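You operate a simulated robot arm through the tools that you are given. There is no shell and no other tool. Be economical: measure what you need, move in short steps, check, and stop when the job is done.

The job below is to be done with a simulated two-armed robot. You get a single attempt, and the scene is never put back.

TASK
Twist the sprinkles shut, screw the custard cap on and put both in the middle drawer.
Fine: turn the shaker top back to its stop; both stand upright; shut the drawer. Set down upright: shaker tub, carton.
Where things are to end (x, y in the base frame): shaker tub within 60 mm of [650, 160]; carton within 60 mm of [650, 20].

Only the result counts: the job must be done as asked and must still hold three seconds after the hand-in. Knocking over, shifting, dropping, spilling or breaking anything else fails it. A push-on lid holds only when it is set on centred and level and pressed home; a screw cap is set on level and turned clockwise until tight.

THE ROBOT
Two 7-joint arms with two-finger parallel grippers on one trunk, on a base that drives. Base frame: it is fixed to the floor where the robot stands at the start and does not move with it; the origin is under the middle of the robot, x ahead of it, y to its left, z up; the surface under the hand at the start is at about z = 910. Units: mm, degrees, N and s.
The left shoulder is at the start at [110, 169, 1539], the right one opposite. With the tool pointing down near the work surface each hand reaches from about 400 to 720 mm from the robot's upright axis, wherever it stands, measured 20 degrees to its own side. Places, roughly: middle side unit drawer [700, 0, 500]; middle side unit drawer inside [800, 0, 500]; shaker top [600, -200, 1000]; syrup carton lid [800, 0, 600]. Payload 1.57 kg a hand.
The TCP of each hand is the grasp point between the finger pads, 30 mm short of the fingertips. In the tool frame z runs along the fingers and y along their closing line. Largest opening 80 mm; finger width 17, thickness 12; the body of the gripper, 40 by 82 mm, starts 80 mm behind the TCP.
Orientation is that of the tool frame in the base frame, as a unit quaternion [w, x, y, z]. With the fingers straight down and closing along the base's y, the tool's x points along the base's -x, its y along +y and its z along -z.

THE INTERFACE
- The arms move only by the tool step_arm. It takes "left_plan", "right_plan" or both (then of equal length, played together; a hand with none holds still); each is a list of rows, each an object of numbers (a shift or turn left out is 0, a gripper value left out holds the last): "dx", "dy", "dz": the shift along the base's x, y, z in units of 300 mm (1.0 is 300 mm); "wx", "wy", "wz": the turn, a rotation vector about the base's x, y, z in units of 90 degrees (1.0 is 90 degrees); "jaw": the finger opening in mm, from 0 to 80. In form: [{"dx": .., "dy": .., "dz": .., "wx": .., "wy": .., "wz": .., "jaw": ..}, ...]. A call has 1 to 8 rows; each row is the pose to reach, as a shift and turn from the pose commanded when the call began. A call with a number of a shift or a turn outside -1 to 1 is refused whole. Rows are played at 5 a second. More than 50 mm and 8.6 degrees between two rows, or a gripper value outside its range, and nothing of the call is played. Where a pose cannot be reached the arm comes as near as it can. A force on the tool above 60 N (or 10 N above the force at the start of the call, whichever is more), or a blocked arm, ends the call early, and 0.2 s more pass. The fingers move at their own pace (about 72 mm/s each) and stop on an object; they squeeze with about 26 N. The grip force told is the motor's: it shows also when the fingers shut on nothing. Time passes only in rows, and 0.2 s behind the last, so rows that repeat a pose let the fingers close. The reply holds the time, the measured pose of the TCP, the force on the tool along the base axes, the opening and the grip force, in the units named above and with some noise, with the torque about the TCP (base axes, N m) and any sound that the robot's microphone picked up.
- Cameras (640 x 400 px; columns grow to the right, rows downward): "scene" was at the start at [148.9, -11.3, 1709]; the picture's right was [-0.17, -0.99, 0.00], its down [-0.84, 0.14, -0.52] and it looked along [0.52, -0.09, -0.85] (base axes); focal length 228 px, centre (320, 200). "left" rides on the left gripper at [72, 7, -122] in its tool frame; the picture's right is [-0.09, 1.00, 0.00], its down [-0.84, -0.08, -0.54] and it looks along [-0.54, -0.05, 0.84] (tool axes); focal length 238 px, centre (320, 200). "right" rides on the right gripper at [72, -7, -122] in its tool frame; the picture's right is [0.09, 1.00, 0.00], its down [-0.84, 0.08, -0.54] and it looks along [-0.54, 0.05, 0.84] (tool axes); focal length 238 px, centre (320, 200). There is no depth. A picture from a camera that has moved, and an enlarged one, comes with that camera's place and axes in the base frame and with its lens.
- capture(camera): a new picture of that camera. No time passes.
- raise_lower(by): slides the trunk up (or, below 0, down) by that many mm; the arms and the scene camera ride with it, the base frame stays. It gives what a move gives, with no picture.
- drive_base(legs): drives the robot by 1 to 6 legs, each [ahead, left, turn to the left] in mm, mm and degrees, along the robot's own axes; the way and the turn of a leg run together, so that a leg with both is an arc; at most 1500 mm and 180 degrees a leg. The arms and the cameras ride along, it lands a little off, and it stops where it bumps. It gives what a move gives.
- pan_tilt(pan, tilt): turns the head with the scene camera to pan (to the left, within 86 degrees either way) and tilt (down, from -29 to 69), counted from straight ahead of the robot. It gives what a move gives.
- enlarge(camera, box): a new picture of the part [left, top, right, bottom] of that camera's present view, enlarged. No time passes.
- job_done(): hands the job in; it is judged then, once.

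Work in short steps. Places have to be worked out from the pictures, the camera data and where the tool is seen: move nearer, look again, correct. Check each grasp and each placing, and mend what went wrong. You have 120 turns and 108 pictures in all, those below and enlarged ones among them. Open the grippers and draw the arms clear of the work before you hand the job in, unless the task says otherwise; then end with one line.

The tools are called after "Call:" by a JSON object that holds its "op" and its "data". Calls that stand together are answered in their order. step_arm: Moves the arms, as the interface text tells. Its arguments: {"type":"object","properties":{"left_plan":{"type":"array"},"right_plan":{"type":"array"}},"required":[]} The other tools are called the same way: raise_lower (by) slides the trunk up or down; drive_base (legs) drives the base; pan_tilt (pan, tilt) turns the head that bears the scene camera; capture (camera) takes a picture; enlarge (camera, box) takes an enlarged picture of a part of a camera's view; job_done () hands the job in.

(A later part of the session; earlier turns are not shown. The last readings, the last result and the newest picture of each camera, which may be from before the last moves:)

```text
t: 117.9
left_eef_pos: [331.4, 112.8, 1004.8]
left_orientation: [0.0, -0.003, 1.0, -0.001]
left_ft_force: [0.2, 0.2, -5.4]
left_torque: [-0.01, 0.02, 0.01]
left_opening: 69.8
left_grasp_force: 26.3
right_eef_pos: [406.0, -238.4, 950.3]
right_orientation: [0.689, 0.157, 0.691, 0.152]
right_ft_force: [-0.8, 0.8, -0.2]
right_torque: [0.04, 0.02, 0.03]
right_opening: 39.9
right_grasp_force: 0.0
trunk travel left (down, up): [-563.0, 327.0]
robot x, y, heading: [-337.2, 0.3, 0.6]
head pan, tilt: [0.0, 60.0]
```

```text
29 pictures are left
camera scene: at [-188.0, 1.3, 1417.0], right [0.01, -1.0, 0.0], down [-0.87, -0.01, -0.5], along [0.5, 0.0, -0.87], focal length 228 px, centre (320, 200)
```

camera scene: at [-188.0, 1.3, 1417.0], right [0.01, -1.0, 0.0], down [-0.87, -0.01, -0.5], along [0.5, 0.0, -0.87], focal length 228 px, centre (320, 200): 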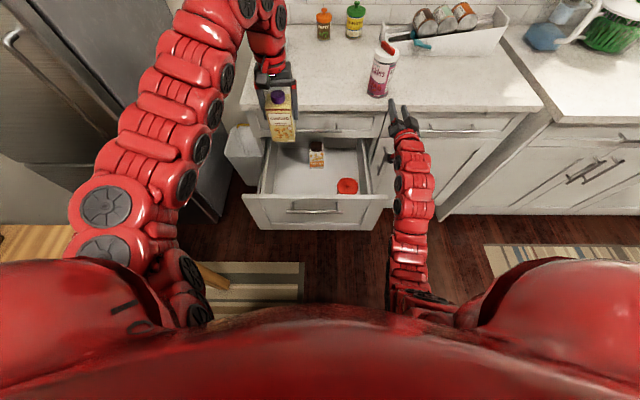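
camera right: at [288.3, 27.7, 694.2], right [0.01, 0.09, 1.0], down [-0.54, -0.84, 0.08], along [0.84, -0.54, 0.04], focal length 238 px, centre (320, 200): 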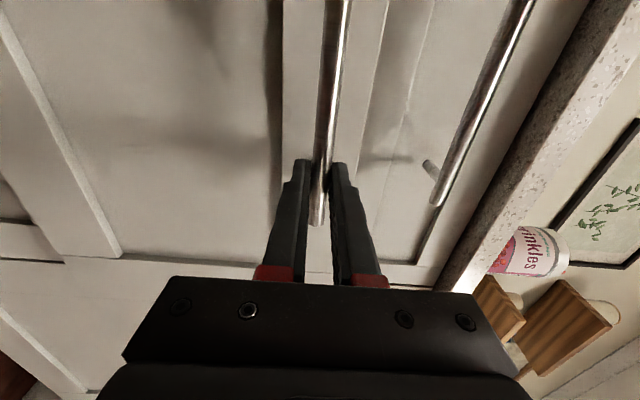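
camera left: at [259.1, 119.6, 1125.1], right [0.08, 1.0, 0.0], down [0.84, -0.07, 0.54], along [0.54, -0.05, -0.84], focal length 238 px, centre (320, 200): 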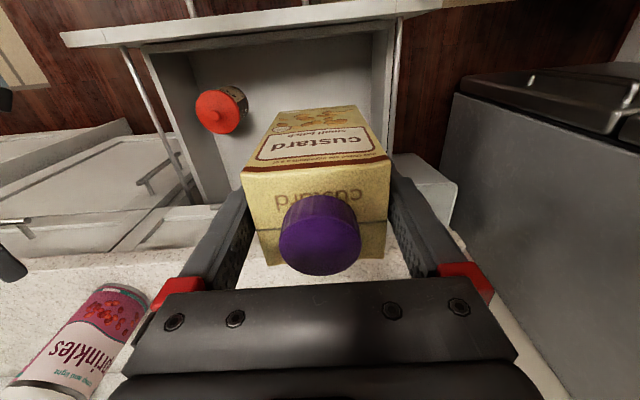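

The drawer holds a red-lidded jar near [365,-119] and a syrup carton at the back, and the carton spot at [352,22] is free. I move the left hand over it and swing the right hand away to the right.

Call:
{"op": "step_arm", "data": {"left_plan": [{"dy": -0.1}, {"dy": -0.2, "dx": 0.02}, {"dy": -0.3, "dx": 0.05}, {"dy": -0.3, "dx": 0.07}, {"dy": -0.3, "dx": 0.07}], "right_plan": [{"dx": -0.05, "dy": -0.14}, {"dx": -0.1, "dy": -0.28}, {"dx": -0.15, "dy": -0.42}, {"dx": -0.2, "dy": -0.55}, {"dx": -0.3, "dy": -0.6}]}}

Call:
{"op": "capture", "data": {"camera": "left"}}

```text
t: 119.1
left_eef_pos: [350.9, 23.0, 1005.4]
left_orientation: [0.001, -0.004, 1.0, -0.002]
left_ft_force: [0.3, -0.3, -4.3]
left_torque: [0.02, 0.01, 0.01]
left_opening: 69.9
left_grasp_force: 26.2
right_eef_pos: [314.3, -417.1, 949.5]
right_orientation: [0.689, 0.156, 0.691, 0.153]
right_ft_force: [-0.5, -0.3, -0.3]
right_torque: [0.01, 0.01, 0.02]
right_opening: 40.1
right_grasp_force: 0.0
trunk travel left (down, up): [-563.0, 327.0]
robot x, y, heading: [-338.8, 0.8, 0.5]
head pan, tilt: [0.0, 60.0]
```

```text
28 pictures are left
camera left: at [278.9, 29.4, 1125.5], right [0.08, 1.0, 0.0], down [0.84, -0.07, 0.54], along [0.54, -0.05, -0.84], focal length 238 px, centre (320, 200)
```

left: 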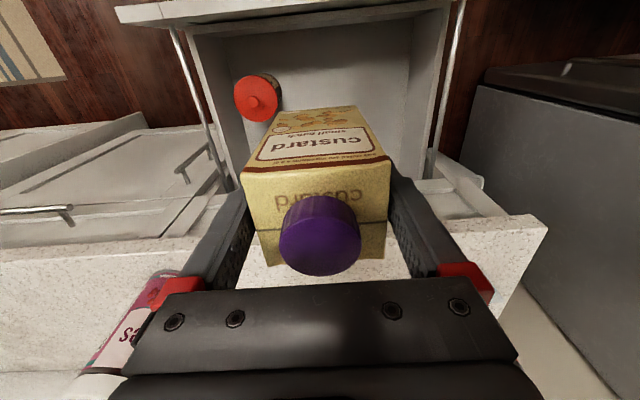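

The left hand is over the drawer, whose interior spans about y -165 to 207. I lower the trunk 290 mm, which takes the carton down into the drawer but still above its floor.

Call:
{"op": "raise_lower", "data": {"by": -290}}

Call:
{"op": "capture", "data": {"camera": "left"}}

```text
t: 122.0
left_eef_pos: [350.8, 22.8, 714.3]
left_orientation: [0.001, -0.003, 1.0, 0.0]
left_ft_force: [0.0, 0.0, -5.2]
left_torque: [0.0, 0.04, -0.04]
left_opening: 70.2
left_grasp_force: 25.4
right_eef_pos: [314.6, -417.5, 660.4]
right_orientation: [0.689, 0.157, 0.691, 0.152]
right_ft_force: [0.4, -0.2, -0.4]
right_torque: [-0.01, -0.01, -0.02]
right_opening: 39.9
right_grasp_force: 0.1
trunk travel left (down, up): [-273.0, 617.0]
robot x, y, heading: [-339.0, 0.7, 0.4]
head pan, tilt: [0.0, 60.0]
```

```text
27 pictures are left
camera left: at [279.5, 29.8, 835.2], right [0.08, 1.0, 0.0], down [0.84, -0.07, 0.54], along [0.54, -0.05, -0.84], focal length 238 px, centre (320, 200)
```

left: 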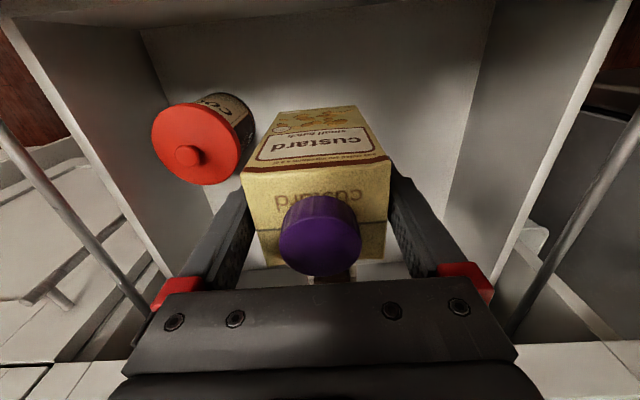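

There is clear space around the carton. I lower it toward the drawer floor.

Call:
{"op": "step_arm", "data": {"left_plan": [{"dz": -0.1}, {"dz": -0.2}, {"dz": -0.3}, {"dz": -0.36}, {"dz": -0.42}]}}

Call:
{"op": "capture", "data": {"camera": "left"}}

```text
t: 123.2
left_eef_pos: [351.3, 23.5, 588.0]
left_orientation: [0.001, -0.003, 1.0, 0.0]
left_ft_force: [-0.5, -0.3, -4.8]
left_torque: [-0.02, 0.0, 0.03]
left_opening: 69.6
left_grasp_force: 26.1
right_eef_pos: [315.0, -417.2, 661.3]
right_orientation: [0.689, 0.156, 0.691, 0.152]
right_ft_force: [0.5, -0.6, -0.2]
right_torque: [-0.02, -0.04, 0.0]
right_opening: 40.2
right_grasp_force: 0.1
trunk travel left (down, up): [-273.0, 617.0]
robot x, y, heading: [-336.8, -5.2, 0.3]
head pan, tilt: [0.0, 60.0]
```

```text
26 pictures are left
camera left: at [279.5, 29.7, 707.9], right [0.08, 1.0, 0.0], down [0.84, -0.07, 0.54], along [0.54, -0.05, -0.84], focal length 238 px, centre (320, 200)
```

left: 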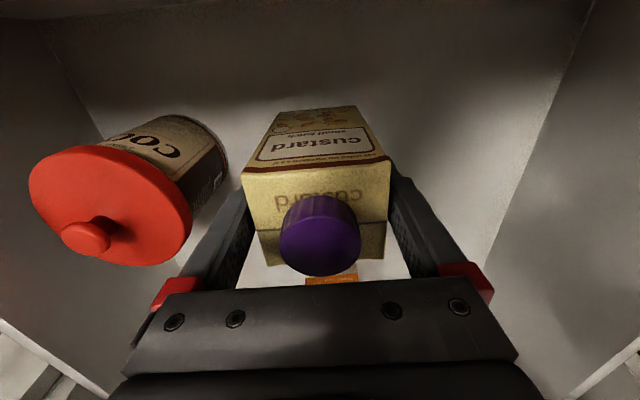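

The jar is clear by about 45 mm. I lower in small steps to contact.

Call:
{"op": "step_arm", "data": {"left_plan": [{"dz": -0.02}, {"dz": -0.04}, {"dz": -0.055}, {"dz": -0.07}, {"dz": -0.08}]}}

```text
t: 124.4
left_eef_pos: [350.2, 24.1, 568.3]
left_orientation: [0.004, -0.004, 1.0, -0.001]
left_ft_force: [2.2, 0.1, 19.8]
left_torque: [0.97, 0.32, -0.12]
left_opening: 69.2
left_grasp_force: 25.3
right_eef_pos: [313.4, -417.6, 662.3]
right_orientation: [0.69, 0.156, 0.69, 0.152]
right_ft_force: [-0.6, -0.1, 0.1]
right_torque: [-0.02, 0.01, 0.0]
right_opening: 40.0
right_grasp_force: 0.2
trunk travel left (down, up): [-273.0, 617.0]
robot x, y, heading: [-335.7, -4.6, 0.4]
head pan, tilt: [0.0, 60.0]
```

The carton is on the floor with about 25 N of push. I ease up 2 mm, release and rise.

Call:
{"op": "step_arm", "data": {"left_plan": [{"dz": 0.006}, {"dz": 0.006, "jaw": 80}, {"dz": 0.006, "jaw": 80}, {"dz": 0.1}, {"dz": 0.22}, {"dz": 0.36}, {"dz": 0.5}]}}

Call:
{"op": "capture", "data": {"camera": "left"}}

```text
t: 126.0
left_eef_pos: [349.5, 22.9, 715.0]
left_orientation: [0.0, -0.005, 1.0, -0.002]
left_ft_force: [0.0, -0.4, -0.2]
left_torque: [0.02, -0.04, -0.01]
left_opening: 80.1
left_grasp_force: 0.0
right_eef_pos: [313.1, -416.4, 661.4]
right_orientation: [0.689, 0.157, 0.691, 0.151]
right_ft_force: [0.0, 0.2, 1.0]
right_torque: [0.01, -0.03, -0.03]
right_opening: 40.0
right_grasp_force: 0.0
trunk travel left (down, up): [-273.0, 617.0]
robot x, y, heading: [-336.9, 1.1, 0.7]
head pan, tilt: [0.0, 60.0]
```

```text
25 pictures are left
camera left: at [278.9, 30.1, 836.3], right [0.08, 1.0, 0.0], down [0.84, -0.07, 0.54], along [0.54, -0.05, -0.84], focal length 238 px, centre (320, 200)
```

left: 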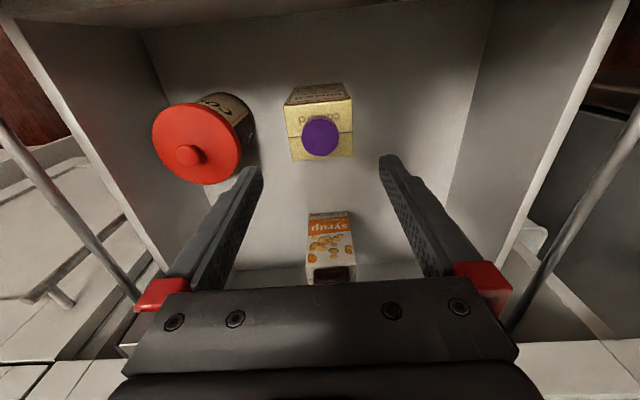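

The carton stands upright, clear of the jar and syrup. For the shaker I'll go around to the right side of the open drawer and pick it with the left hand. I raise the trunk 400, pull the right arm in and yaw the left hand.

Call:
{"op": "raise_lower", "data": {"by": 400}}

Call:
{"op": "step_arm", "data": {"left_plan": [{"wz": 0.07}, {"wz": 0.14}, {"wz": 0.21}, {"wz": 0.28}, {"wz": 0.28}], "right_plan": [{"dx": -0.15, "dy": 0.1}, {"dx": -0.3, "dy": 0.2}, {"dx": -0.45, "dy": 0.25}, {"dx": -0.6, "dy": 0.3}, {"dx": -0.72, "dy": 0.3}]}}

Call:
{"op": "drive_base", "data": {"legs": [[-200, 0, 0], [0, -530, 0]]}}

Call:
{"op": "pan_tilt", "data": {"pan": 15, "tilt": 55}}

Call:
{"op": "capture", "data": {"camera": "scene"}}

```text
t: 129.9
left_eef_pos: [350.8, 22.8, 1115.4]
left_orientation: [0.0, -0.003, 1.0, -0.001]
left_ft_force: [-0.8, 0.9, -0.9]
left_torque: [0.01, 0.01, -0.02]
left_opening: 79.9
left_grasp_force: 0.1
right_eef_pos: [314.9, -416.8, 1061.3]
right_orientation: [0.689, 0.158, 0.691, 0.151]
right_ft_force: [-0.4, -0.6, -0.4]
right_torque: [-0.01, 0.0, 0.0]
right_opening: 39.9
right_grasp_force: 0.0
trunk travel left (down, up): [-673.0, 217.0]
robot x, y, heading: [-338.2, -1.1, 0.3]
head pan, tilt: [0.0, 60.0]
```

```text
refused: row 1 steps farther than a row can; nothing moved
```

```text
t: 133.8
left_eef_pos: [158.6, -468.0, 1114.9]
left_orientation: [0.001, 0.002, 1.0, 0.001]
left_ft_force: [-0.2, -0.7, -0.1]
left_torque: [0.04, 0.01, 0.02]
left_opening: 80.1
left_grasp_force: 0.0
right_eef_pos: [115.5, -909.0, 1058.6]
right_orientation: [0.689, 0.163, 0.69, 0.148]
right_ft_force: [0.7, -0.8, 0.2]
right_torque: [0.01, -0.04, 0.05]
right_opening: 40.1
right_grasp_force: 0.0
trunk travel left (down, up): [-673.0, 217.0]
robot x, y, heading: [-528.9, -475.3, -0.1]
head pan, tilt: [0.0, 60.0]
stopped in leg 2: the robot was blocked; the commanded pose is now the measured one
```

```text
t: 134.6
left_eef_pos: [157.8, -463.1, 1116.0]
left_orientation: [0.001, 0.003, 1.0, 0.0]
left_ft_force: [0.0, -0.9, -0.6]
left_torque: [-0.01, -0.01, -0.01]
left_opening: 80.1
left_grasp_force: 0.0
right_eef_pos: [117.3, -905.0, 1061.4]
right_orientation: [0.69, 0.161, 0.69, 0.147]
right_ft_force: [0.4, 0.9, 0.1]
right_torque: [0.01, -0.01, 0.01]
right_opening: 40.0
right_grasp_force: 0.0
trunk travel left (down, up): [-673.0, 217.0]
robot x, y, heading: [-528.4, -479.8, -0.6]
head pan, tilt: [15.0, 55.0]
```

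```text
24 pictures are left
camera scene: at [-379.1, -460.4, 1533.2], right [0.25, -0.97, 0.0], down [-0.79, -0.21, -0.57], along [0.55, 0.14, -0.82], focal length 228 px, centre (320, 200)
```

scene: 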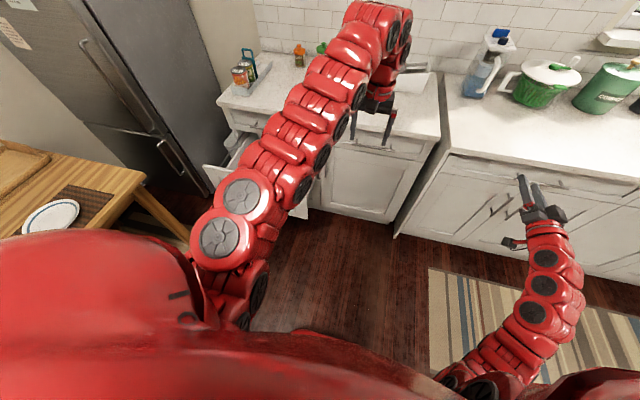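

The sideways move was blocked near y -478. I look to the right to see why before moving on.

Call:
{"op": "pan_tilt", "data": {"pan": -80, "tilt": 45}}

Call:
{"op": "capture", "data": {"camera": "scene"}}

```text
t: 136.3
left_eef_pos: [160.4, -464.7, 1115.4]
left_orientation: [0.001, 0.003, 1.0, -0.001]
left_ft_force: [-0.6, -1.2, 0.2]
left_torque: [0.0, 0.0, -0.01]
left_opening: 80.1
left_grasp_force: 0.1
right_eef_pos: [115.8, -904.1, 1060.9]
right_orientation: [0.69, 0.162, 0.69, 0.147]
right_ft_force: [0.4, 0.5, -0.3]
right_torque: [0.01, 0.01, -0.01]
right_opening: 39.9
right_grasp_force: 0.0
trunk travel left (down, up): [-673.0, 217.0]
robot x, y, heading: [-529.4, -480.7, -0.4]
head pan, tilt: [-80.0, 45.0]
```

```text
23 pictures are left
camera scene: at [-435.1, -559.5, 1546.6], right [-0.99, -0.17, 0.0], down [-0.12, 0.7, -0.71], along [0.12, -0.7, -0.71], focal length 228 px, centre (320, 200)
```

scene: 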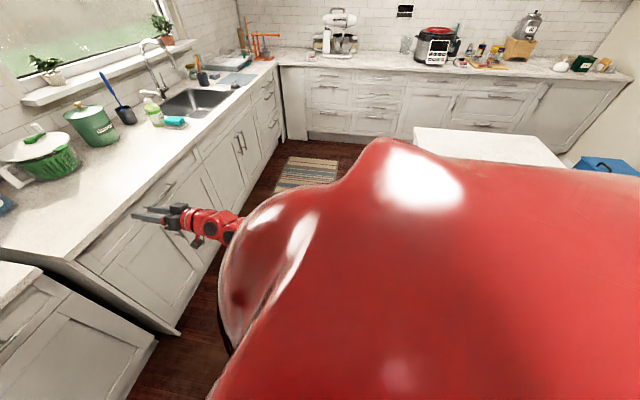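

A white island blocked the base, and nothing was moved. I step back left 20 mm, pull the right arm in, yaw the left hand, then drive forward beside the drawer.

Call:
{"op": "step_arm", "data": {"left_plan": [{"wz": 0.07}, {"wz": 0.14}, {"wz": 0.21}, {"wz": 0.28}, {"wz": 0.28}, {"wz": 0.28}], "right_plan": [{"dx": -0.14, "dy": 0.06}, {"dx": -0.28, "dy": 0.12}, {"dx": -0.42, "dy": 0.18}, {"dx": -0.56, "dy": 0.24}, {"dx": -0.7, "dy": 0.3}, {"dx": -0.8, "dy": 0.3}]}}

Call:
{"op": "drive_base", "data": {"legs": [[0, 20, 0], [440, 0, 0]]}}

Call:
{"op": "pan_tilt", "data": {"pan": 20, "tilt": 65}}

Call:
{"op": "capture", "data": {"camera": "left"}}

Call:
{"op": "capture", "data": {"camera": "scene"}}

```text
t: 137.7
left_eef_pos: [158.9, -464.3, 1114.3]
left_orientation: [0.002, -0.216, 0.976, 0.0]
left_ft_force: [-0.2, -0.4, -0.4]
left_torque: [0.03, 0.01, -0.03]
left_opening: 80.0
left_grasp_force: 0.1
right_eef_pos: [-78.4, -849.2, 1028.9]
right_orientation: [0.69, 0.161, 0.69, 0.147]
right_ft_force: [-0.1, 1.0, -0.1]
right_torque: [-0.01, -0.04, -0.02]
right_opening: 40.1
right_grasp_force: 0.1
right hand out of reach, approached as far as the arm can: row 4, 5, 6
trunk travel left (down, up): [-673.0, 217.0]
robot x, y, heading: [-529.9, -482.8, -0.3]
head pan, tilt: [-80.0, 45.0]
```

```text
t: 140.8
left_eef_pos: [596.9, -447.5, 1114.8]
left_orientation: [0.001, -0.215, 0.977, 0.0]
left_ft_force: [0.7, 0.1, -0.4]
left_torque: [0.03, 0.05, 0.03]
left_opening: 80.0
left_grasp_force: 0.1
right_eef_pos: [359.7, -833.3, 1031.3]
right_orientation: [0.69, 0.161, 0.69, 0.146]
right_ft_force: [-0.5, -0.2, -0.2]
right_torque: [0.01, 0.02, -0.01]
right_opening: 40.0
right_grasp_force: 0.1
trunk travel left (down, up): [-673.0, 217.0]
robot x, y, heading: [-92.5, -459.7, -0.5]
head pan, tilt: [-80.0, 45.0]
```

```text
t: 142.5
left_eef_pos: [596.8, -446.7, 1115.0]
left_orientation: [0.001, -0.216, 0.976, -0.001]
left_ft_force: [-0.2, -0.1, 0.0]
left_torque: [0.0, -0.02, 0.02]
left_opening: 79.7
left_grasp_force: 0.0
right_eef_pos: [359.4, -833.4, 1030.6]
right_orientation: [0.69, 0.162, 0.69, 0.148]
right_ft_force: [-0.9, 1.0, -0.9]
right_torque: [0.0, 0.0, 0.04]
right_opening: 39.8
right_grasp_force: 0.1
trunk travel left (down, up): [-673.0, 217.0]
robot x, y, heading: [-96.4, -463.1, -0.6]
head pan, tilt: [20.0, 65.0]
```

```text
22 pictures are left
camera left: at [528.6, -471.4, 1235.8], right [-0.34, 0.94, 0.0], down [0.79, 0.28, 0.54], along [0.51, 0.18, -0.84], focal length 238 px, centre (320, 200)
```

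left: 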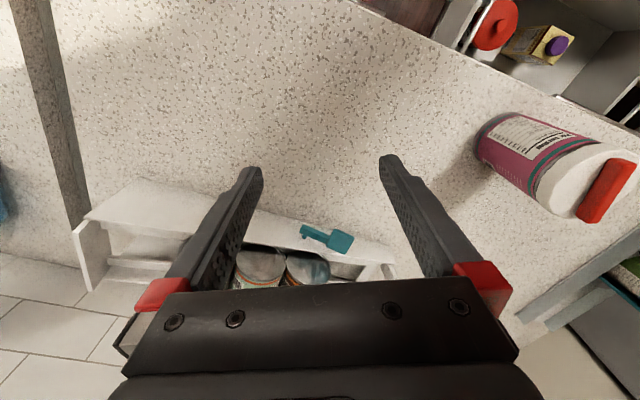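

```text
21 pictures are left
camera scene: at [46.2, -441.8, 1521.6], right [0.33, -0.94, 0.0], down [-0.85, -0.3, -0.42], along [0.4, 0.14, -0.91], focal length 228 px, centre (320, 200)
```

scene: 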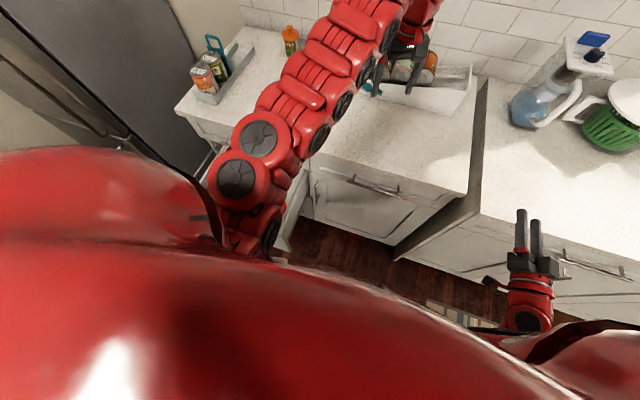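

I reached the right side without a bump. The shaker should be at about [540,-200], so I move the left hand over it.

Call:
{"op": "step_arm", "data": {"left_plan": [{"dy": 0.15, "dx": -0.02}, {"dy": 0.3, "dx": -0.05}, {"dy": 0.45, "dx": -0.09}, {"dy": 0.6, "dx": -0.13}, {"dy": 0.73, "dx": -0.17}, {"dy": 0.82, "dx": -0.187}, {"dy": 0.82, "dx": -0.187}]}}

Call:
{"op": "enlarge", "data": {"camera": "left", "box": [200, 60, 440, 240]}}

```text
t: 144.1
left_eef_pos: [545.1, -200.7, 1103.2]
left_orientation: [0.002, -0.215, 0.977, -0.001]
left_ft_force: [0.6, 0.3, -0.4]
left_torque: [0.04, -0.03, 0.04]
left_opening: 80.0
left_grasp_force: 0.2
left hand out of reach, approached as far as the arm can: row 3, 4, 5, 6, 7
right_eef_pos: [360.2, -832.7, 1031.1]
right_orientation: [0.69, 0.162, 0.69, 0.147]
right_ft_force: [0.4, 0.5, -0.2]
right_torque: [0.01, 0.01, 0.04]
right_opening: 39.9
right_grasp_force: 0.0
trunk travel left (down, up): [-673.0, 217.0]
robot x, y, heading: [-91.2, -457.4, -0.3]
head pan, tilt: [20.0, 65.0]
```

```text
2.22 times, centred on (320, 150) of left
camera zoom: at [477.6, -224.8, 1223.9], right [-0.33, 0.94, 0.0], down [0.79, 0.28, 0.55], along [0.51, 0.18, -0.84], focal length 530 px, centre (320, 311)
```

zoom: 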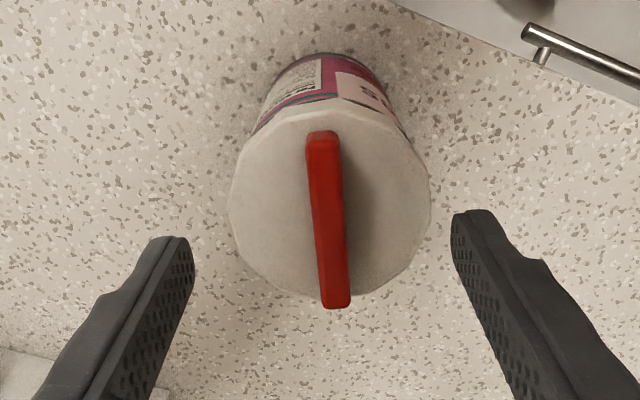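

The target is about [541.5,-197.5] and the bar is aligned. The hand is at its near reach limit, so I back the base up 30 mm and then grip.

Call:
{"op": "drive_base", "data": {"legs": [[-35, 0, 0]]}}

Call:
{"op": "step_arm", "data": {"left_plan": [{"dx": 0.1, "dy": 0.01, "jaw": 50}, {"dx": 0.104, "dy": 0.01}, {"dx": 0.104, "dy": 0.01}]}}

Call:
{"op": "enlarge", "data": {"camera": "left", "box": [200, 60, 440, 240]}}

```text
t: 145.0
left_eef_pos: [513.1, -200.5, 1102.4]
left_orientation: [0.001, -0.214, 0.977, -0.002]
left_ft_force: [0.1, -0.8, 0.3]
left_torque: [-0.01, 0.02, 0.03]
left_opening: 80.1
left_grasp_force: 0.0
right_eef_pos: [325.9, -832.6, 1031.1]
right_orientation: [0.69, 0.161, 0.691, 0.147]
right_ft_force: [-0.5, -0.3, 0.3]
right_torque: [-0.01, -0.01, 0.02]
right_opening: 39.9
right_grasp_force: 0.1
trunk travel left (down, up): [-673.0, 217.0]
robot x, y, heading: [-129.5, -461.5, -0.5]
head pan, tilt: [20.0, 65.0]
```

```text
t: 145.8
left_eef_pos: [544.0, -199.1, 1102.7]
left_orientation: [0.003, -0.215, 0.977, -0.001]
left_ft_force: [-1.1, 0.0, 0.2]
left_torque: [0.02, 0.02, 0.02]
left_opening: 50.1
left_grasp_force: 0.1
right_eef_pos: [325.1, -833.7, 1030.5]
right_orientation: [0.69, 0.162, 0.69, 0.146]
right_ft_force: [0.2, 0.8, 0.0]
right_torque: [0.03, -0.02, -0.01]
right_opening: 40.0
right_grasp_force: 0.0
trunk travel left (down, up): [-673.0, 217.0]
robot x, y, heading: [-125.5, -460.2, -0.4]
head pan, tilt: [20.0, 65.0]
```

```text
2.22 times, centred on (320, 150) of left
camera zoom: at [475.9, -222.3, 1223.4], right [-0.33, 0.94, 0.0], down [0.79, 0.28, 0.54], along [0.51, 0.18, -0.84], focal length 530 px, centre (320, 311)
```

zoom: 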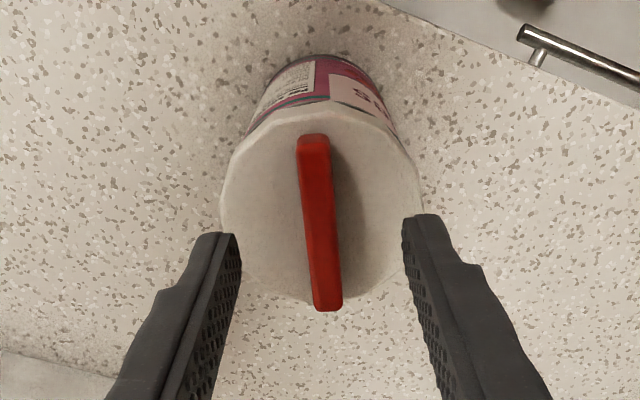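

Centred now. I lower onto the bar, close and lift.

Call:
{"op": "step_arm", "data": {"left_plan": [{"dz": -0.04, "dx": -0.004}, {"dz": -0.082, "dx": -0.004}, {"dz": -0.082, "dx": -0.004, "jaw": 0}, {"dz": -0.082, "dx": -0.004, "jaw": 0}, {"dz": -0.082, "dx": -0.004, "jaw": 0}]}}

Call:
{"op": "step_arm", "data": {"left_plan": [{"dz": 0.05}, {"dz": 0.15}, {"dz": 0.2}, {"dz": 0.2}]}}

Call:
{"op": "enlarge", "data": {"camera": "left", "box": [200, 60, 440, 240]}}

```text
t: 147.0
left_eef_pos: [541.7, -197.3, 1078.8]
left_orientation: [0.002, -0.215, 0.977, -0.002]
left_ft_force: [-0.3, -0.8, 0.6]
left_torque: [-0.13, -0.09, -0.01]
left_opening: 10.4
left_grasp_force: 25.9
right_eef_pos: [323.9, -832.5, 1030.6]
right_orientation: [0.69, 0.162, 0.69, 0.146]
right_ft_force: [-0.2, 0.0, 0.3]
right_torque: [0.0, 0.03, -0.01]
right_opening: 40.0
right_grasp_force: 0.0
trunk travel left (down, up): [-673.0, 217.0]
robot x, y, heading: [-124.5, -460.2, -0.2]
head pan, tilt: [20.0, 65.0]
```

```text
t: 148.0
left_eef_pos: [545.9, -196.9, 1120.1]
left_orientation: [0.003, -0.214, 0.977, 0.0]
left_ft_force: [-0.8, -0.1, -3.4]
left_torque: [0.01, 0.04, -0.01]
left_opening: 10.2
left_grasp_force: 26.6
left hand out of reach, approached as far as the arm can: row 2, 3, 4
right_eef_pos: [324.0, -831.3, 1031.0]
right_orientation: [0.69, 0.16, 0.69, 0.147]
right_ft_force: [-0.5, 0.0, 0.6]
right_torque: [0.0, -0.01, 0.01]
right_opening: 40.1
right_grasp_force: 0.0
trunk travel left (down, up): [-673.0, 217.0]
robot x, y, heading: [-127.3, -462.2, -0.5]
head pan, tilt: [20.0, 65.0]
```

```text
2.22 times, centred on (320, 150) of left
camera zoom: at [478.7, -220.2, 1240.6], right [-0.33, 0.94, 0.0], down [0.79, 0.28, 0.55], along [0.52, 0.18, -0.84], focal length 530 px, centre (320, 311)
```

zoom: 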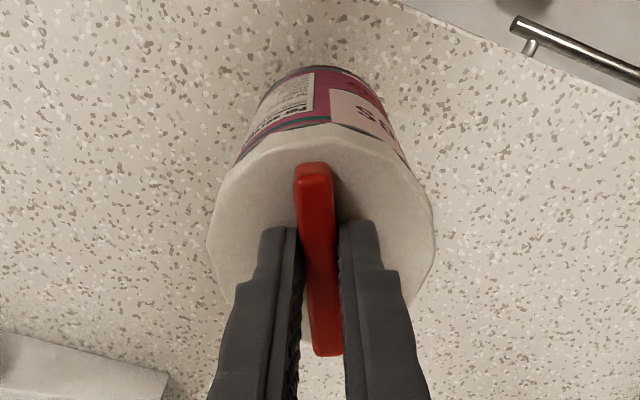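

The shaker is lifted and level. I drive back, across to the left, then forward to the drawer.

Call:
{"op": "drive_base", "data": {"legs": [[-330, 0, 0], [0, 460, 0]]}}

Call:
{"op": "drive_base", "data": {"legs": [[118, 0, 0]]}}

Call:
{"op": "step_arm", "data": {"left_plan": [{"dy": -0.1}, {"dy": -0.2}, {"dy": -0.3}, {"dy": -0.38}, {"dy": -0.38}]}}

Call:
{"op": "capture", "data": {"camera": "left"}}

```text
t: 152.5
left_eef_pos: [220.2, 262.9, 1120.3]
left_orientation: [0.001, -0.214, 0.977, -0.001]
left_ft_force: [-0.3, 0.2, -4.5]
left_torque: [0.01, 0.01, 0.02]
left_opening: 10.5
left_grasp_force: 26.1
right_eef_pos: [-4.0, -371.8, 1030.7]
right_orientation: [0.69, 0.164, 0.69, 0.146]
right_ft_force: [0.1, -0.6, -0.2]
right_torque: [0.02, -0.02, 0.01]
right_opening: 40.0
right_grasp_force: 0.0
trunk travel left (down, up): [-673.0, 217.0]
robot x, y, heading: [-454.6, -3.4, -0.7]
head pan, tilt: [20.0, 65.0]
```

```text
t: 153.8
left_eef_pos: [339.3, 262.8, 1119.4]
left_orientation: [0.002, -0.214, 0.977, -0.001]
left_ft_force: [0.4, 0.1, -4.4]
left_torque: [0.01, 0.02, 0.0]
left_opening: 10.5
left_grasp_force: 26.0
right_eef_pos: [114.3, -373.5, 1030.9]
right_orientation: [0.69, 0.163, 0.69, 0.145]
right_ft_force: [0.2, -0.6, 0.5]
right_torque: [-0.01, 0.02, -0.02]
right_opening: 40.4
right_grasp_force: 0.0
trunk travel left (down, up): [-673.0, 217.0]
robot x, y, heading: [-336.2, -1.4, -0.6]
head pan, tilt: [20.0, 65.0]
```

```text
t: 154.9
left_eef_pos: [340.4, 148.2, 1117.1]
left_orientation: [0.003, -0.213, 0.977, -0.002]
left_ft_force: [-0.3, 0.5, -3.7]
left_torque: [-0.01, 0.01, 0.01]
left_opening: 10.3
left_grasp_force: 26.0
left hand out of reach, approached as far as the arm can: row 3
right_eef_pos: [114.4, -372.2, 1030.8]
right_orientation: [0.69, 0.165, 0.69, 0.145]
right_ft_force: [-1.0, 0.4, -0.8]
right_torque: [-0.01, 0.0, -0.03]
right_opening: 39.9
right_grasp_force: 0.0
trunk travel left (down, up): [-673.0, 217.0]
robot x, y, heading: [-336.3, -1.2, -0.4]
head pan, tilt: [20.0, 65.0]
```

```text
17 pictures are left
camera left: at [271.8, 125.0, 1237.2], right [-0.33, 0.94, 0.0], down [0.79, 0.28, 0.55], along [0.52, 0.18, -0.84], focal length 238 px, centre (320, 200)
```

left: 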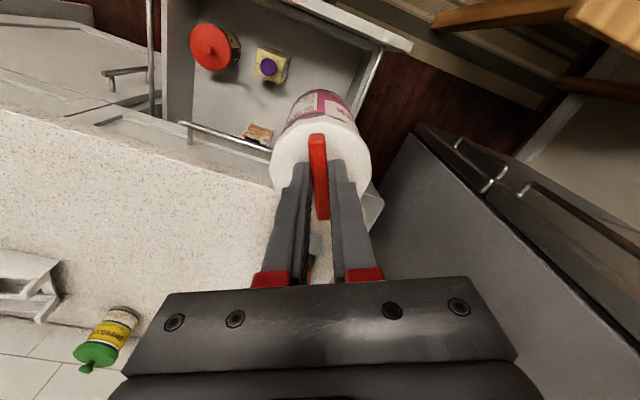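

The tub is over the drawer. I adjust to about [352,140] and lower the trunk 330 mm.

Call:
{"op": "step_arm", "data": {"left_plan": [{"dx": 0.02, "dy": -0.02}, {"dx": 0.04, "dy": -0.027}, {"dx": 0.04, "dy": -0.027}]}}

Call:
{"op": "raise_lower", "data": {"by": -330}}

Call:
{"op": "capture", "data": {"camera": "left"}}

```text
t: 155.8
left_eef_pos: [350.8, 139.1, 1119.8]
left_orientation: [0.002, -0.213, 0.977, -0.001]
left_ft_force: [0.8, -0.7, -4.4]
left_torque: [0.02, 0.02, 0.0]
left_opening: 10.4
left_grasp_force: 25.5
right_eef_pos: [113.8, -373.2, 1030.2]
right_orientation: [0.69, 0.163, 0.69, 0.146]
right_ft_force: [-0.4, 0.5, 0.9]
right_torque: [0.02, 0.01, -0.01]
right_opening: 40.2
right_grasp_force: 0.1
trunk travel left (down, up): [-673.0, 217.0]
robot x, y, heading: [-334.2, 2.8, -0.4]
head pan, tilt: [20.0, 65.0]
```

```text
t: 159.0
left_eef_pos: [351.6, 140.1, 789.9]
left_orientation: [0.001, -0.214, 0.977, -0.001]
left_ft_force: [-0.5, -0.8, -4.3]
left_torque: [0.01, 0.04, -0.02]
left_opening: 10.5
left_grasp_force: 25.7
right_eef_pos: [115.4, -373.0, 701.7]
right_orientation: [0.69, 0.164, 0.69, 0.144]
right_ft_force: [0.0, 0.2, -0.6]
right_torque: [0.0, 0.01, 0.0]
right_opening: 40.1
right_grasp_force: 0.1
trunk travel left (down, up): [-343.0, 547.0]
robot x, y, heading: [-334.5, -3.4, -0.7]
head pan, tilt: [20.0, 65.0]
```

```text
16 pictures are left
camera left: at [282.7, 115.9, 910.1], right [-0.33, 0.94, 0.0], down [0.79, 0.28, 0.55], along [0.52, 0.18, -0.84], focal length 238 px, centre (320, 200)
```

left: 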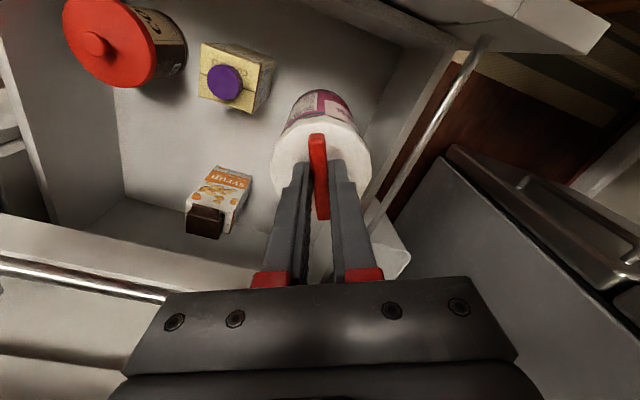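

There is clear space all round. I lower the tub into the drawer.

Call:
{"op": "step_arm", "data": {"left_plan": [{"dz": -0.12}, {"dz": -0.24}, {"dz": -0.36}, {"dz": -0.42}, {"dz": -0.44}, {"dz": -0.455}, {"dz": -0.465}]}}

Call:
{"op": "capture", "data": {"camera": "left"}}

```text
t: 160.6
left_eef_pos: [349.7, 141.0, 650.6]
left_orientation: [0.002, -0.213, 0.977, -0.001]
left_ft_force: [0.5, 0.9, -3.7]
left_torque: [0.01, 0.01, 0.01]
left_opening: 10.4
left_grasp_force: 26.0
right_eef_pos: [115.2, -372.7, 700.9]
right_orientation: [0.69, 0.162, 0.69, 0.145]
right_ft_force: [0.2, -0.3, -0.7]
right_torque: [0.02, 0.0, -0.02]
right_opening: 40.2
right_grasp_force: 0.0
trunk travel left (down, up): [-343.0, 547.0]
robot x, y, heading: [-336.9, 0.7, -0.7]
head pan, tilt: [20.0, 65.0]
```

```text
15 pictures are left
camera left: at [282.6, 116.3, 770.3], right [-0.33, 0.94, 0.0], down [0.79, 0.28, 0.55], along [0.52, 0.18, -0.84], focal length 238 px, centre (320, 200)
```

left: 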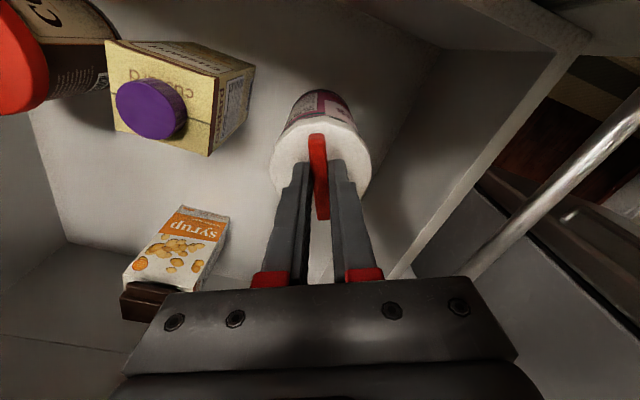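

Almost down and no contact yet, so I take fine steps.

Call:
{"op": "step_arm", "data": {"left_plan": [{"dz": -0.006}, {"dz": -0.012}, {"dz": -0.018}, {"dz": -0.022}]}}

```text
t: 161.6
left_eef_pos: [350.3, 138.6, 643.3]
left_orientation: [0.003, -0.212, 0.977, -0.001]
left_ft_force: [-1.8, -1.0, 8.4]
left_torque: [-0.26, 0.59, 0.02]
left_opening: 10.4
left_grasp_force: 26.1
right_eef_pos: [112.6, -373.1, 700.8]
right_orientation: [0.69, 0.163, 0.689, 0.146]
right_ft_force: [0.0, -0.4, -0.1]
right_torque: [0.01, -0.03, -0.03]
right_opening: 40.1
right_grasp_force: 0.0
trunk travel left (down, up): [-343.0, 547.0]
robot x, y, heading: [-337.4, -1.1, -0.8]
head pan, tilt: [20.0, 65.0]
```

The tub is on the floor with about 12 N of push. I release and rise.

Call:
{"op": "step_arm", "data": {"left_plan": [{"dz": 0.003, "jaw": 30}, {"dz": 0.003, "jaw": 30}, {"dz": 0.1}, {"dz": 0.24}, {"dz": 0.38}, {"dz": 0.52}]}}

Call:
{"op": "capture", "data": {"camera": "left"}}

```text
t: 163.0
left_eef_pos: [354.1, 139.3, 794.8]
left_orientation: [0.004, -0.213, 0.977, -0.002]
left_ft_force: [-0.5, -0.5, -0.1]
left_torque: [0.01, -0.03, -0.01]
left_opening: 30.0
left_grasp_force: 0.1
left hand out of reach, approached as far as the arm can: row 6
right_eef_pos: [114.6, -373.6, 701.0]
right_orientation: [0.69, 0.164, 0.69, 0.145]
right_ft_force: [0.1, -1.0, 0.2]
right_torque: [0.03, -0.01, -0.01]
right_opening: 40.1
right_grasp_force: 0.2
trunk travel left (down, up): [-343.0, 547.0]
robot x, y, heading: [-340.5, 0.3, -0.6]
head pan, tilt: [20.0, 65.0]
```

```text
14 pictures are left
camera left: at [284.9, 115.2, 915.2], right [-0.33, 0.94, -0.01], down [0.79, 0.28, 0.55], along [0.52, 0.18, -0.84], focal length 238 px, centre (320, 200)
```

left: 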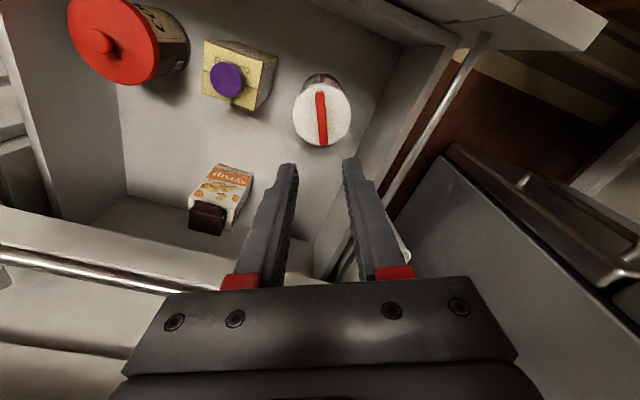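

Both stand upright in the drawer. I back away 300 mm, then turn the left hand into a forward-pointing fist to push the drawer shut.

Call:
{"op": "drive_base", "data": {"legs": [[-300, 0, 0]]}}

Call:
{"op": "step_arm", "data": {"left_plan": [{"wz": -0.07, "jaw": 0}, {"wz": -0.14}, {"wz": -0.21}, {"wz": -0.28}, {"wz": -0.28}]}}

Call:
{"op": "step_arm", "data": {"left_plan": [{"wy": -0.09}, {"wy": -0.18}, {"wy": -0.27}, {"wy": -0.36}, {"wy": -0.45}, {"wy": -0.54}, {"wy": -0.63}, {"wy": -0.72}]}}

Call:
{"op": "step_arm", "data": {"left_plan": [{"wy": -0.09, "dy": -0.1}, {"wy": -0.18, "dy": -0.2}, {"wy": -0.28, "dy": -0.3}, {"wy": -0.28, "dy": -0.4, "dz": -0.1}, {"wy": -0.28, "dy": -0.4, "dz": -0.25}, {"wy": -0.28, "dy": -0.4, "dz": -0.4}, {"wy": -0.28, "dy": -0.4, "dz": -0.52}]}}

Call:
{"op": "capture", "data": {"camera": "scene"}}

```text
t: 165.0
left_eef_pos: [54.8, 141.4, 795.6]
left_orientation: [0.004, -0.213, 0.977, -0.001]
left_ft_force: [0.1, -0.4, 0.4]
left_torque: [0.03, -0.01, 0.01]
left_opening: 30.1
left_grasp_force: 0.1
right_eef_pos: [-185.2, -369.0, 700.8]
right_orientation: [0.691, 0.164, 0.69, 0.144]
right_ft_force: [-0.7, 1.0, 0.0]
right_torque: [-0.01, -0.01, 0.02]
right_opening: 39.9
right_grasp_force: 0.0
trunk travel left (down, up): [-343.0, 547.0]
robot x, y, heading: [-635.6, 4.8, -0.7]
head pan, tilt: [20.0, 65.0]
```

```text
t: 166.2
left_eef_pos: [54.2, 140.2, 794.3]
left_orientation: [0.002, 0.007, 1.0, -0.004]
left_ft_force: [-0.1, 0.8, -0.2]
left_torque: [0.01, 0.01, 0.02]
left_opening: 0.0
left_grasp_force: 21.2
right_eef_pos: [-186.2, -370.0, 700.9]
right_orientation: [0.69, 0.164, 0.69, 0.145]
right_ft_force: [0.2, 0.6, 0.0]
right_torque: [-0.02, 0.01, 0.0]
right_opening: 40.1
right_grasp_force: 0.0
trunk travel left (down, up): [-343.0, 547.0]
robot x, y, heading: [-636.4, 7.0, -0.9]
head pan, tilt: [20.0, 65.0]
```

```text
t: 168.0
left_eef_pos: [54.2, 140.8, 794.1]
left_orientation: [0.537, 0.007, 0.843, 0.001]
left_ft_force: [0.5, -0.3, 0.4]
left_torque: [-0.01, -0.03, -0.01]
left_opening: 0.0
left_grasp_force: 21.3
left hand out of reach, approached as far as the arm can: row 3, 4
right_eef_pos: [-185.8, -370.5, 701.1]
right_orientation: [0.69, 0.165, 0.69, 0.145]
right_ft_force: [1.1, 0.0, 0.3]
right_torque: [-0.01, -0.01, 0.02]
right_opening: 40.0
right_grasp_force: 0.2
trunk travel left (down, up): [-343.0, 547.0]
robot x, y, heading: [-636.3, 3.9, -0.6]
head pan, tilt: [20.0, 65.0]
```

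```text
refused: row 3 steps farther than a row can; nothing moved
```

```text
13 pictures are left
camera scene: at [-496.1, 22.4, 1191.6], right [0.33, -0.94, 0.0], down [-0.86, -0.3, -0.42], along [0.4, 0.14, -0.91], focal length 228 px, centre (320, 200)
```

scene: 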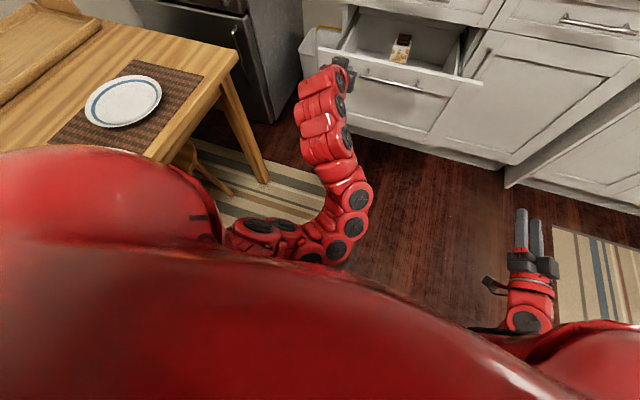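

I redo the last move in smaller rotation steps.

Call:
{"op": "step_arm", "data": {"left_plan": [{"wy": -0.09, "dy": -0.1}, {"wy": -0.18, "dy": -0.2}, {"wy": -0.27, "dy": -0.3}, {"wy": -0.27, "dy": -0.4, "dz": -0.1}, {"wy": -0.27, "dy": -0.4, "dz": -0.25}, {"wy": -0.27, "dy": -0.4, "dz": -0.4}, {"wy": -0.27, "dy": -0.4, "dz": -0.54}]}}

Call:
{"op": "capture", "data": {"camera": "left"}}

```text
t: 169.6
left_eef_pos: [55.6, 21.7, 632.4]
left_orientation: [0.704, 0.006, 0.71, 0.001]
left_ft_force: [-0.2, 0.3, 0.6]
left_torque: [0.0, 0.04, 0.05]
left_opening: 0.0
left_grasp_force: 21.4
right_eef_pos: [-185.7, -370.7, 701.1]
right_orientation: [0.69, 0.163, 0.69, 0.146]
right_ft_force: [0.2, 0.4, 0.6]
right_torque: [-0.01, 0.03, -0.03]
right_opening: 40.2
right_grasp_force: 0.1
trunk travel left (down, up): [-343.0, 547.0]
robot x, y, heading: [-634.8, 5.1, -1.0]
head pan, tilt: [20.0, 65.0]
```

```text
12 pictures are left
camera left: at [-66.6, 30.1, 560.3], right [0.01, 0.99, 0.1], down [-0.54, -0.08, 0.84], along [0.84, -0.06, 0.53], focal length 238 px, centre (320, 200)
```

left: 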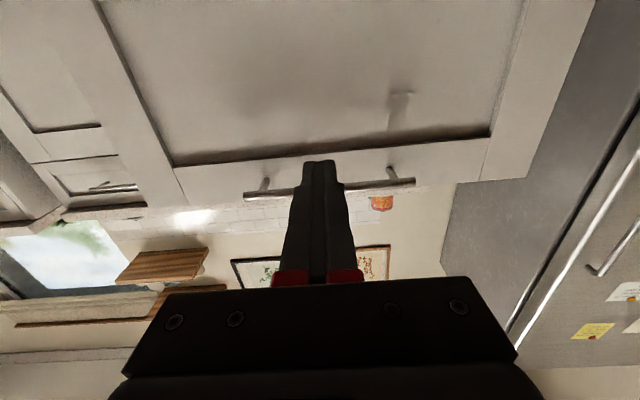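

The fist is lined up with the front's middle. I retract it 90 mm, drive to near contact, then push gently with the arm.

Call:
{"op": "step_arm", "data": {"left_plan": [{"dx": -0.15}, {"dx": -0.3}]}}

Call:
{"op": "drive_base", "data": {"legs": [[185, 0, 0.8]]}}

Call:
{"op": "step_arm", "data": {"left_plan": [{"dx": 0.03}, {"dx": 0.06}, {"dx": 0.09}, {"dx": 0.13}, {"dx": 0.17}, {"dx": 0.22}, {"dx": 0.27}, {"dx": 0.32}]}}

```text
t: 170.2
left_eef_pos: [-36.9, 21.0, 632.8]
left_orientation: [0.704, 0.006, 0.71, 0.002]
left_ft_force: [-0.1, -0.6, -0.6]
left_torque: [0.0, -0.02, -0.04]
left_opening: 0.1
left_grasp_force: 21.1
right_eef_pos: [-186.2, -369.7, 701.0]
right_orientation: [0.69, 0.164, 0.69, 0.144]
right_ft_force: [-0.6, -0.2, -0.2]
right_torque: [-0.02, -0.02, -0.06]
right_opening: 40.1
right_grasp_force: 0.1
trunk travel left (down, up): [-343.0, 547.0]
robot x, y, heading: [-634.1, 2.4, -0.6]
head pan, tilt: [20.0, 65.0]
```

```text
t: 171.8
left_eef_pos: [148.2, 26.5, 631.6]
left_orientation: [0.703, 0.001, 0.711, 0.007]
left_ft_force: [0.4, -0.4, -0.7]
left_torque: [0.03, -0.04, -0.02]
left_opening: 0.0
left_grasp_force: 21.4
right_eef_pos: [2.6, -365.8, 700.6]
right_orientation: [0.689, 0.159, 0.691, 0.149]
right_ft_force: [0.8, 0.7, -0.1]
right_torque: [0.05, -0.02, 0.01]
right_opening: 40.0
right_grasp_force: 0.0
trunk travel left (down, up): [-343.0, 547.0]
robot x, y, heading: [-452.8, 2.0, -0.0]
head pan, tilt: [20.0, 65.0]
```

```text
t: 173.6
left_eef_pos: [242.6, 28.0, 634.2]
left_orientation: [0.704, 0.001, 0.711, 0.007]
left_ft_force: [0.6, 0.0, 0.4]
left_torque: [-0.02, 0.01, -0.02]
left_opening: 0.3
left_grasp_force: 21.3
right_eef_pos: [1.3, -366.4, 700.5]
right_orientation: [0.689, 0.159, 0.691, 0.149]
right_ft_force: [-0.4, -0.5, 0.1]
right_torque: [0.0, -0.02, 0.03]
right_opening: 39.8
right_grasp_force: 0.0
trunk travel left (down, up): [-343.0, 547.0]
robot x, y, heading: [-450.3, 1.4, -0.3]
head pan, tilt: [20.0, 65.0]
```

The hand should have pushed the drawer in by about 65 mm. I check.

Call:
{"op": "pan_tilt", "data": {"pan": 0, "tilt": 55}}

Call:
{"op": "capture", "data": {"camera": "scene"}}

```text
t: 174.4
left_eef_pos: [243.8, 27.9, 634.1]
left_orientation: [0.704, 0.002, 0.71, 0.006]
left_ft_force: [1.1, 0.1, -0.3]
left_torque: [0.01, -0.02, -0.01]
left_opening: 0.1
left_grasp_force: 21.7
right_eef_pos: [2.0, -365.8, 701.6]
right_orientation: [0.689, 0.16, 0.691, 0.149]
right_ft_force: [0.1, 0.0, 0.9]
right_torque: [-0.03, 0.02, 0.03]
right_opening: 40.0
right_grasp_force: 0.0
trunk travel left (down, up): [-343.0, 547.0]
robot x, y, heading: [-454.9, 2.3, -0.2]
head pan, tilt: [0.0, 55.0]
```

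```text
11 pictures are left
camera scene: at [-298.2, 2.1, 1203.2], right [0.0, -1.0, 0.0], down [-0.82, 0.0, -0.57], along [0.57, 0.0, -0.82], focal length 228 px, centre (320, 200)
```

scene: 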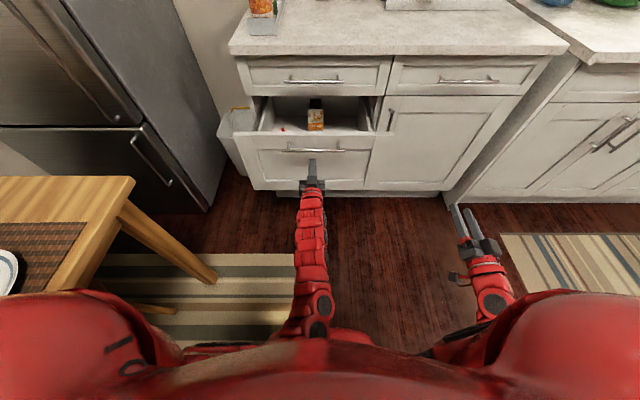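

The drawer is sliding in. I continue pushing with the arm at the same gentle pace.

Call:
{"op": "step_arm", "data": {"left_plan": [{"dx": 0.04}, {"dx": 0.08}, {"dx": 0.12}, {"dx": 0.16}, {"dx": 0.2}, {"dx": 0.25}, {"dx": 0.3}, {"dx": 0.35}]}}

Call:
{"op": "drive_base", "data": {"legs": [[50, 0, 0]]}}

Call:
{"op": "capture", "data": {"camera": "scene"}}

```text
t: 176.2
left_eef_pos: [347.9, 27.8, 632.7]
left_orientation: [0.703, 0.002, 0.711, 0.007]
left_ft_force: [0.5, 0.6, 0.5]
left_torque: [0.0, -0.04, -0.02]
left_opening: 0.0
left_grasp_force: 21.7
right_eef_pos: [1.6, -366.3, 699.8]
right_orientation: [0.689, 0.16, 0.691, 0.149]
right_ft_force: [-0.2, 0.7, -0.4]
right_torque: [0.02, -0.01, 0.0]
right_opening: 39.9
right_grasp_force: 0.0
trunk travel left (down, up): [-343.0, 547.0]
robot x, y, heading: [-449.2, 0.6, -0.0]
head pan, tilt: [0.0, 55.0]
```

```text
t: 177.1
left_eef_pos: [400.1, 27.5, 632.9]
left_orientation: [0.703, 0.002, 0.711, 0.006]
left_ft_force: [-0.4, 0.6, -0.2]
left_torque: [-0.03, -0.03, 0.01]
left_opening: 0.0
left_grasp_force: 21.8
right_eef_pos: [52.9, -366.2, 700.4]
right_orientation: [0.689, 0.159, 0.691, 0.149]
right_ft_force: [-0.1, -0.5, -0.5]
right_torque: [-0.04, -0.02, 0.0]
right_opening: 40.0
right_grasp_force: 0.2
trunk travel left (down, up): [-343.0, 547.0]
robot x, y, heading: [-400.2, 3.3, -0.2]
head pan, tilt: [0.0, 55.0]
```

```text
10 pictures are left
camera scene: at [-246.9, 2.0, 1203.0], right [0.0, -1.0, 0.0], down [-0.82, 0.0, -0.57], along [0.57, 0.0, -0.82], focal length 228 px, centre (320, 200)
```

scene: 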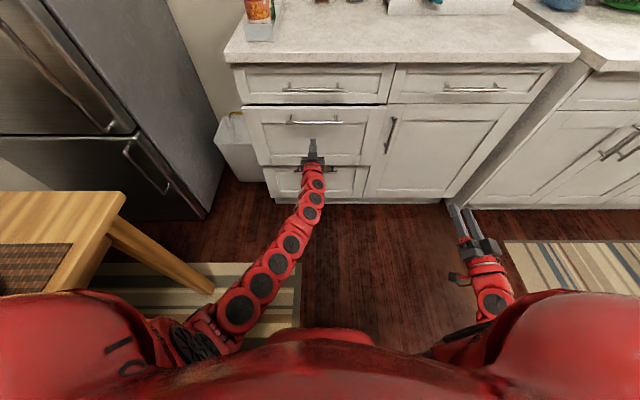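

It is nearly closed. I continue slowly with the arm until I feel the stop.

Call:
{"op": "step_arm", "data": {"left_plan": [{"dx": 0.04}, {"dx": 0.08}, {"dx": 0.11}, {"dx": 0.14}, {"dx": 0.17}, {"dx": 0.19}, {"dx": 0.21}, {"dx": 0.23}]}}

```text
t: 178.9
left_eef_pos: [466.7, 28.3, 632.3]
left_orientation: [0.703, 0.001, 0.711, 0.008]
left_ft_force: [0.1, 0.1, 0.1]
left_torque: [0.0, 0.0, 0.01]
left_opening: 0.0
left_grasp_force: 21.2
right_eef_pos: [52.7, -366.1, 700.9]
right_orientation: [0.689, 0.16, 0.691, 0.149]
right_ft_force: [-0.5, 1.0, 0.4]
right_torque: [0.0, 0.0, 0.0]
right_opening: 40.0
right_grasp_force: 0.2
trunk travel left (down, up): [-343.0, 547.0]
robot x, y, heading: [-399.6, 5.5, 0.0]
head pan, tilt: [0.0, 55.0]
```

No stop yet at x 467, so I keep going in small steps.

Call:
{"op": "step_arm", "data": {"left_plan": [{"dx": 0.015}, {"dx": 0.03}, {"dx": 0.045}, {"dx": 0.06}, {"dx": 0.075}, {"dx": 0.09}]}}

Call:
{"op": "capture", "data": {"camera": "scene"}}

```text
t: 179.6
left_eef_pos: [471.9, 26.9, 632.8]
left_orientation: [0.702, 0.002, 0.712, 0.006]
left_ft_force: [-32.2, 3.6, 9.0]
left_torque: [-0.21, -0.49, 0.04]
left_opening: 0.1
left_grasp_force: 21.0
right_eef_pos: [48.2, -365.5, 702.7]
right_orientation: [0.69, 0.159, 0.69, 0.15]
right_ft_force: [0.4, 0.1, -0.1]
right_torque: [0.02, 0.01, -0.02]
right_opening: 39.9
right_grasp_force: 0.0
trunk travel left (down, up): [-343.0, 547.0]
robot x, y, heading: [-401.3, 2.9, 0.1]
head pan, tilt: [0.0, 55.0]
stopped in row 3 (left hand): the force on the tool passed its limit at 68 N (the readings are from after the stop); the commanded pose is now the measured one
```

```text
9 pictures are left
camera scene: at [-254.1, 2.8, 1204.0], right [0.0, -1.0, 0.0], down [-0.82, 0.0, -0.58], along [0.58, 0.0, -0.82], focal length 228 px, centre (320, 200)
```

scene: 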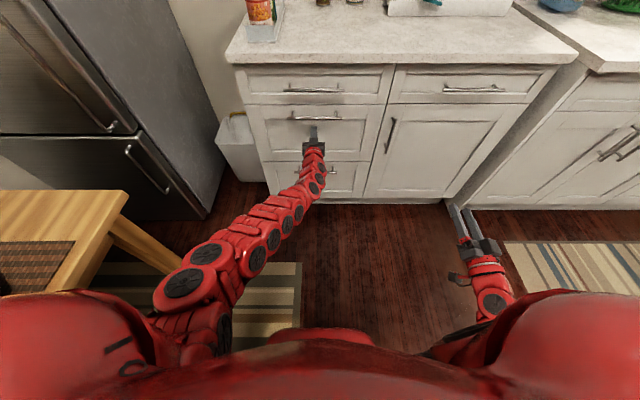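

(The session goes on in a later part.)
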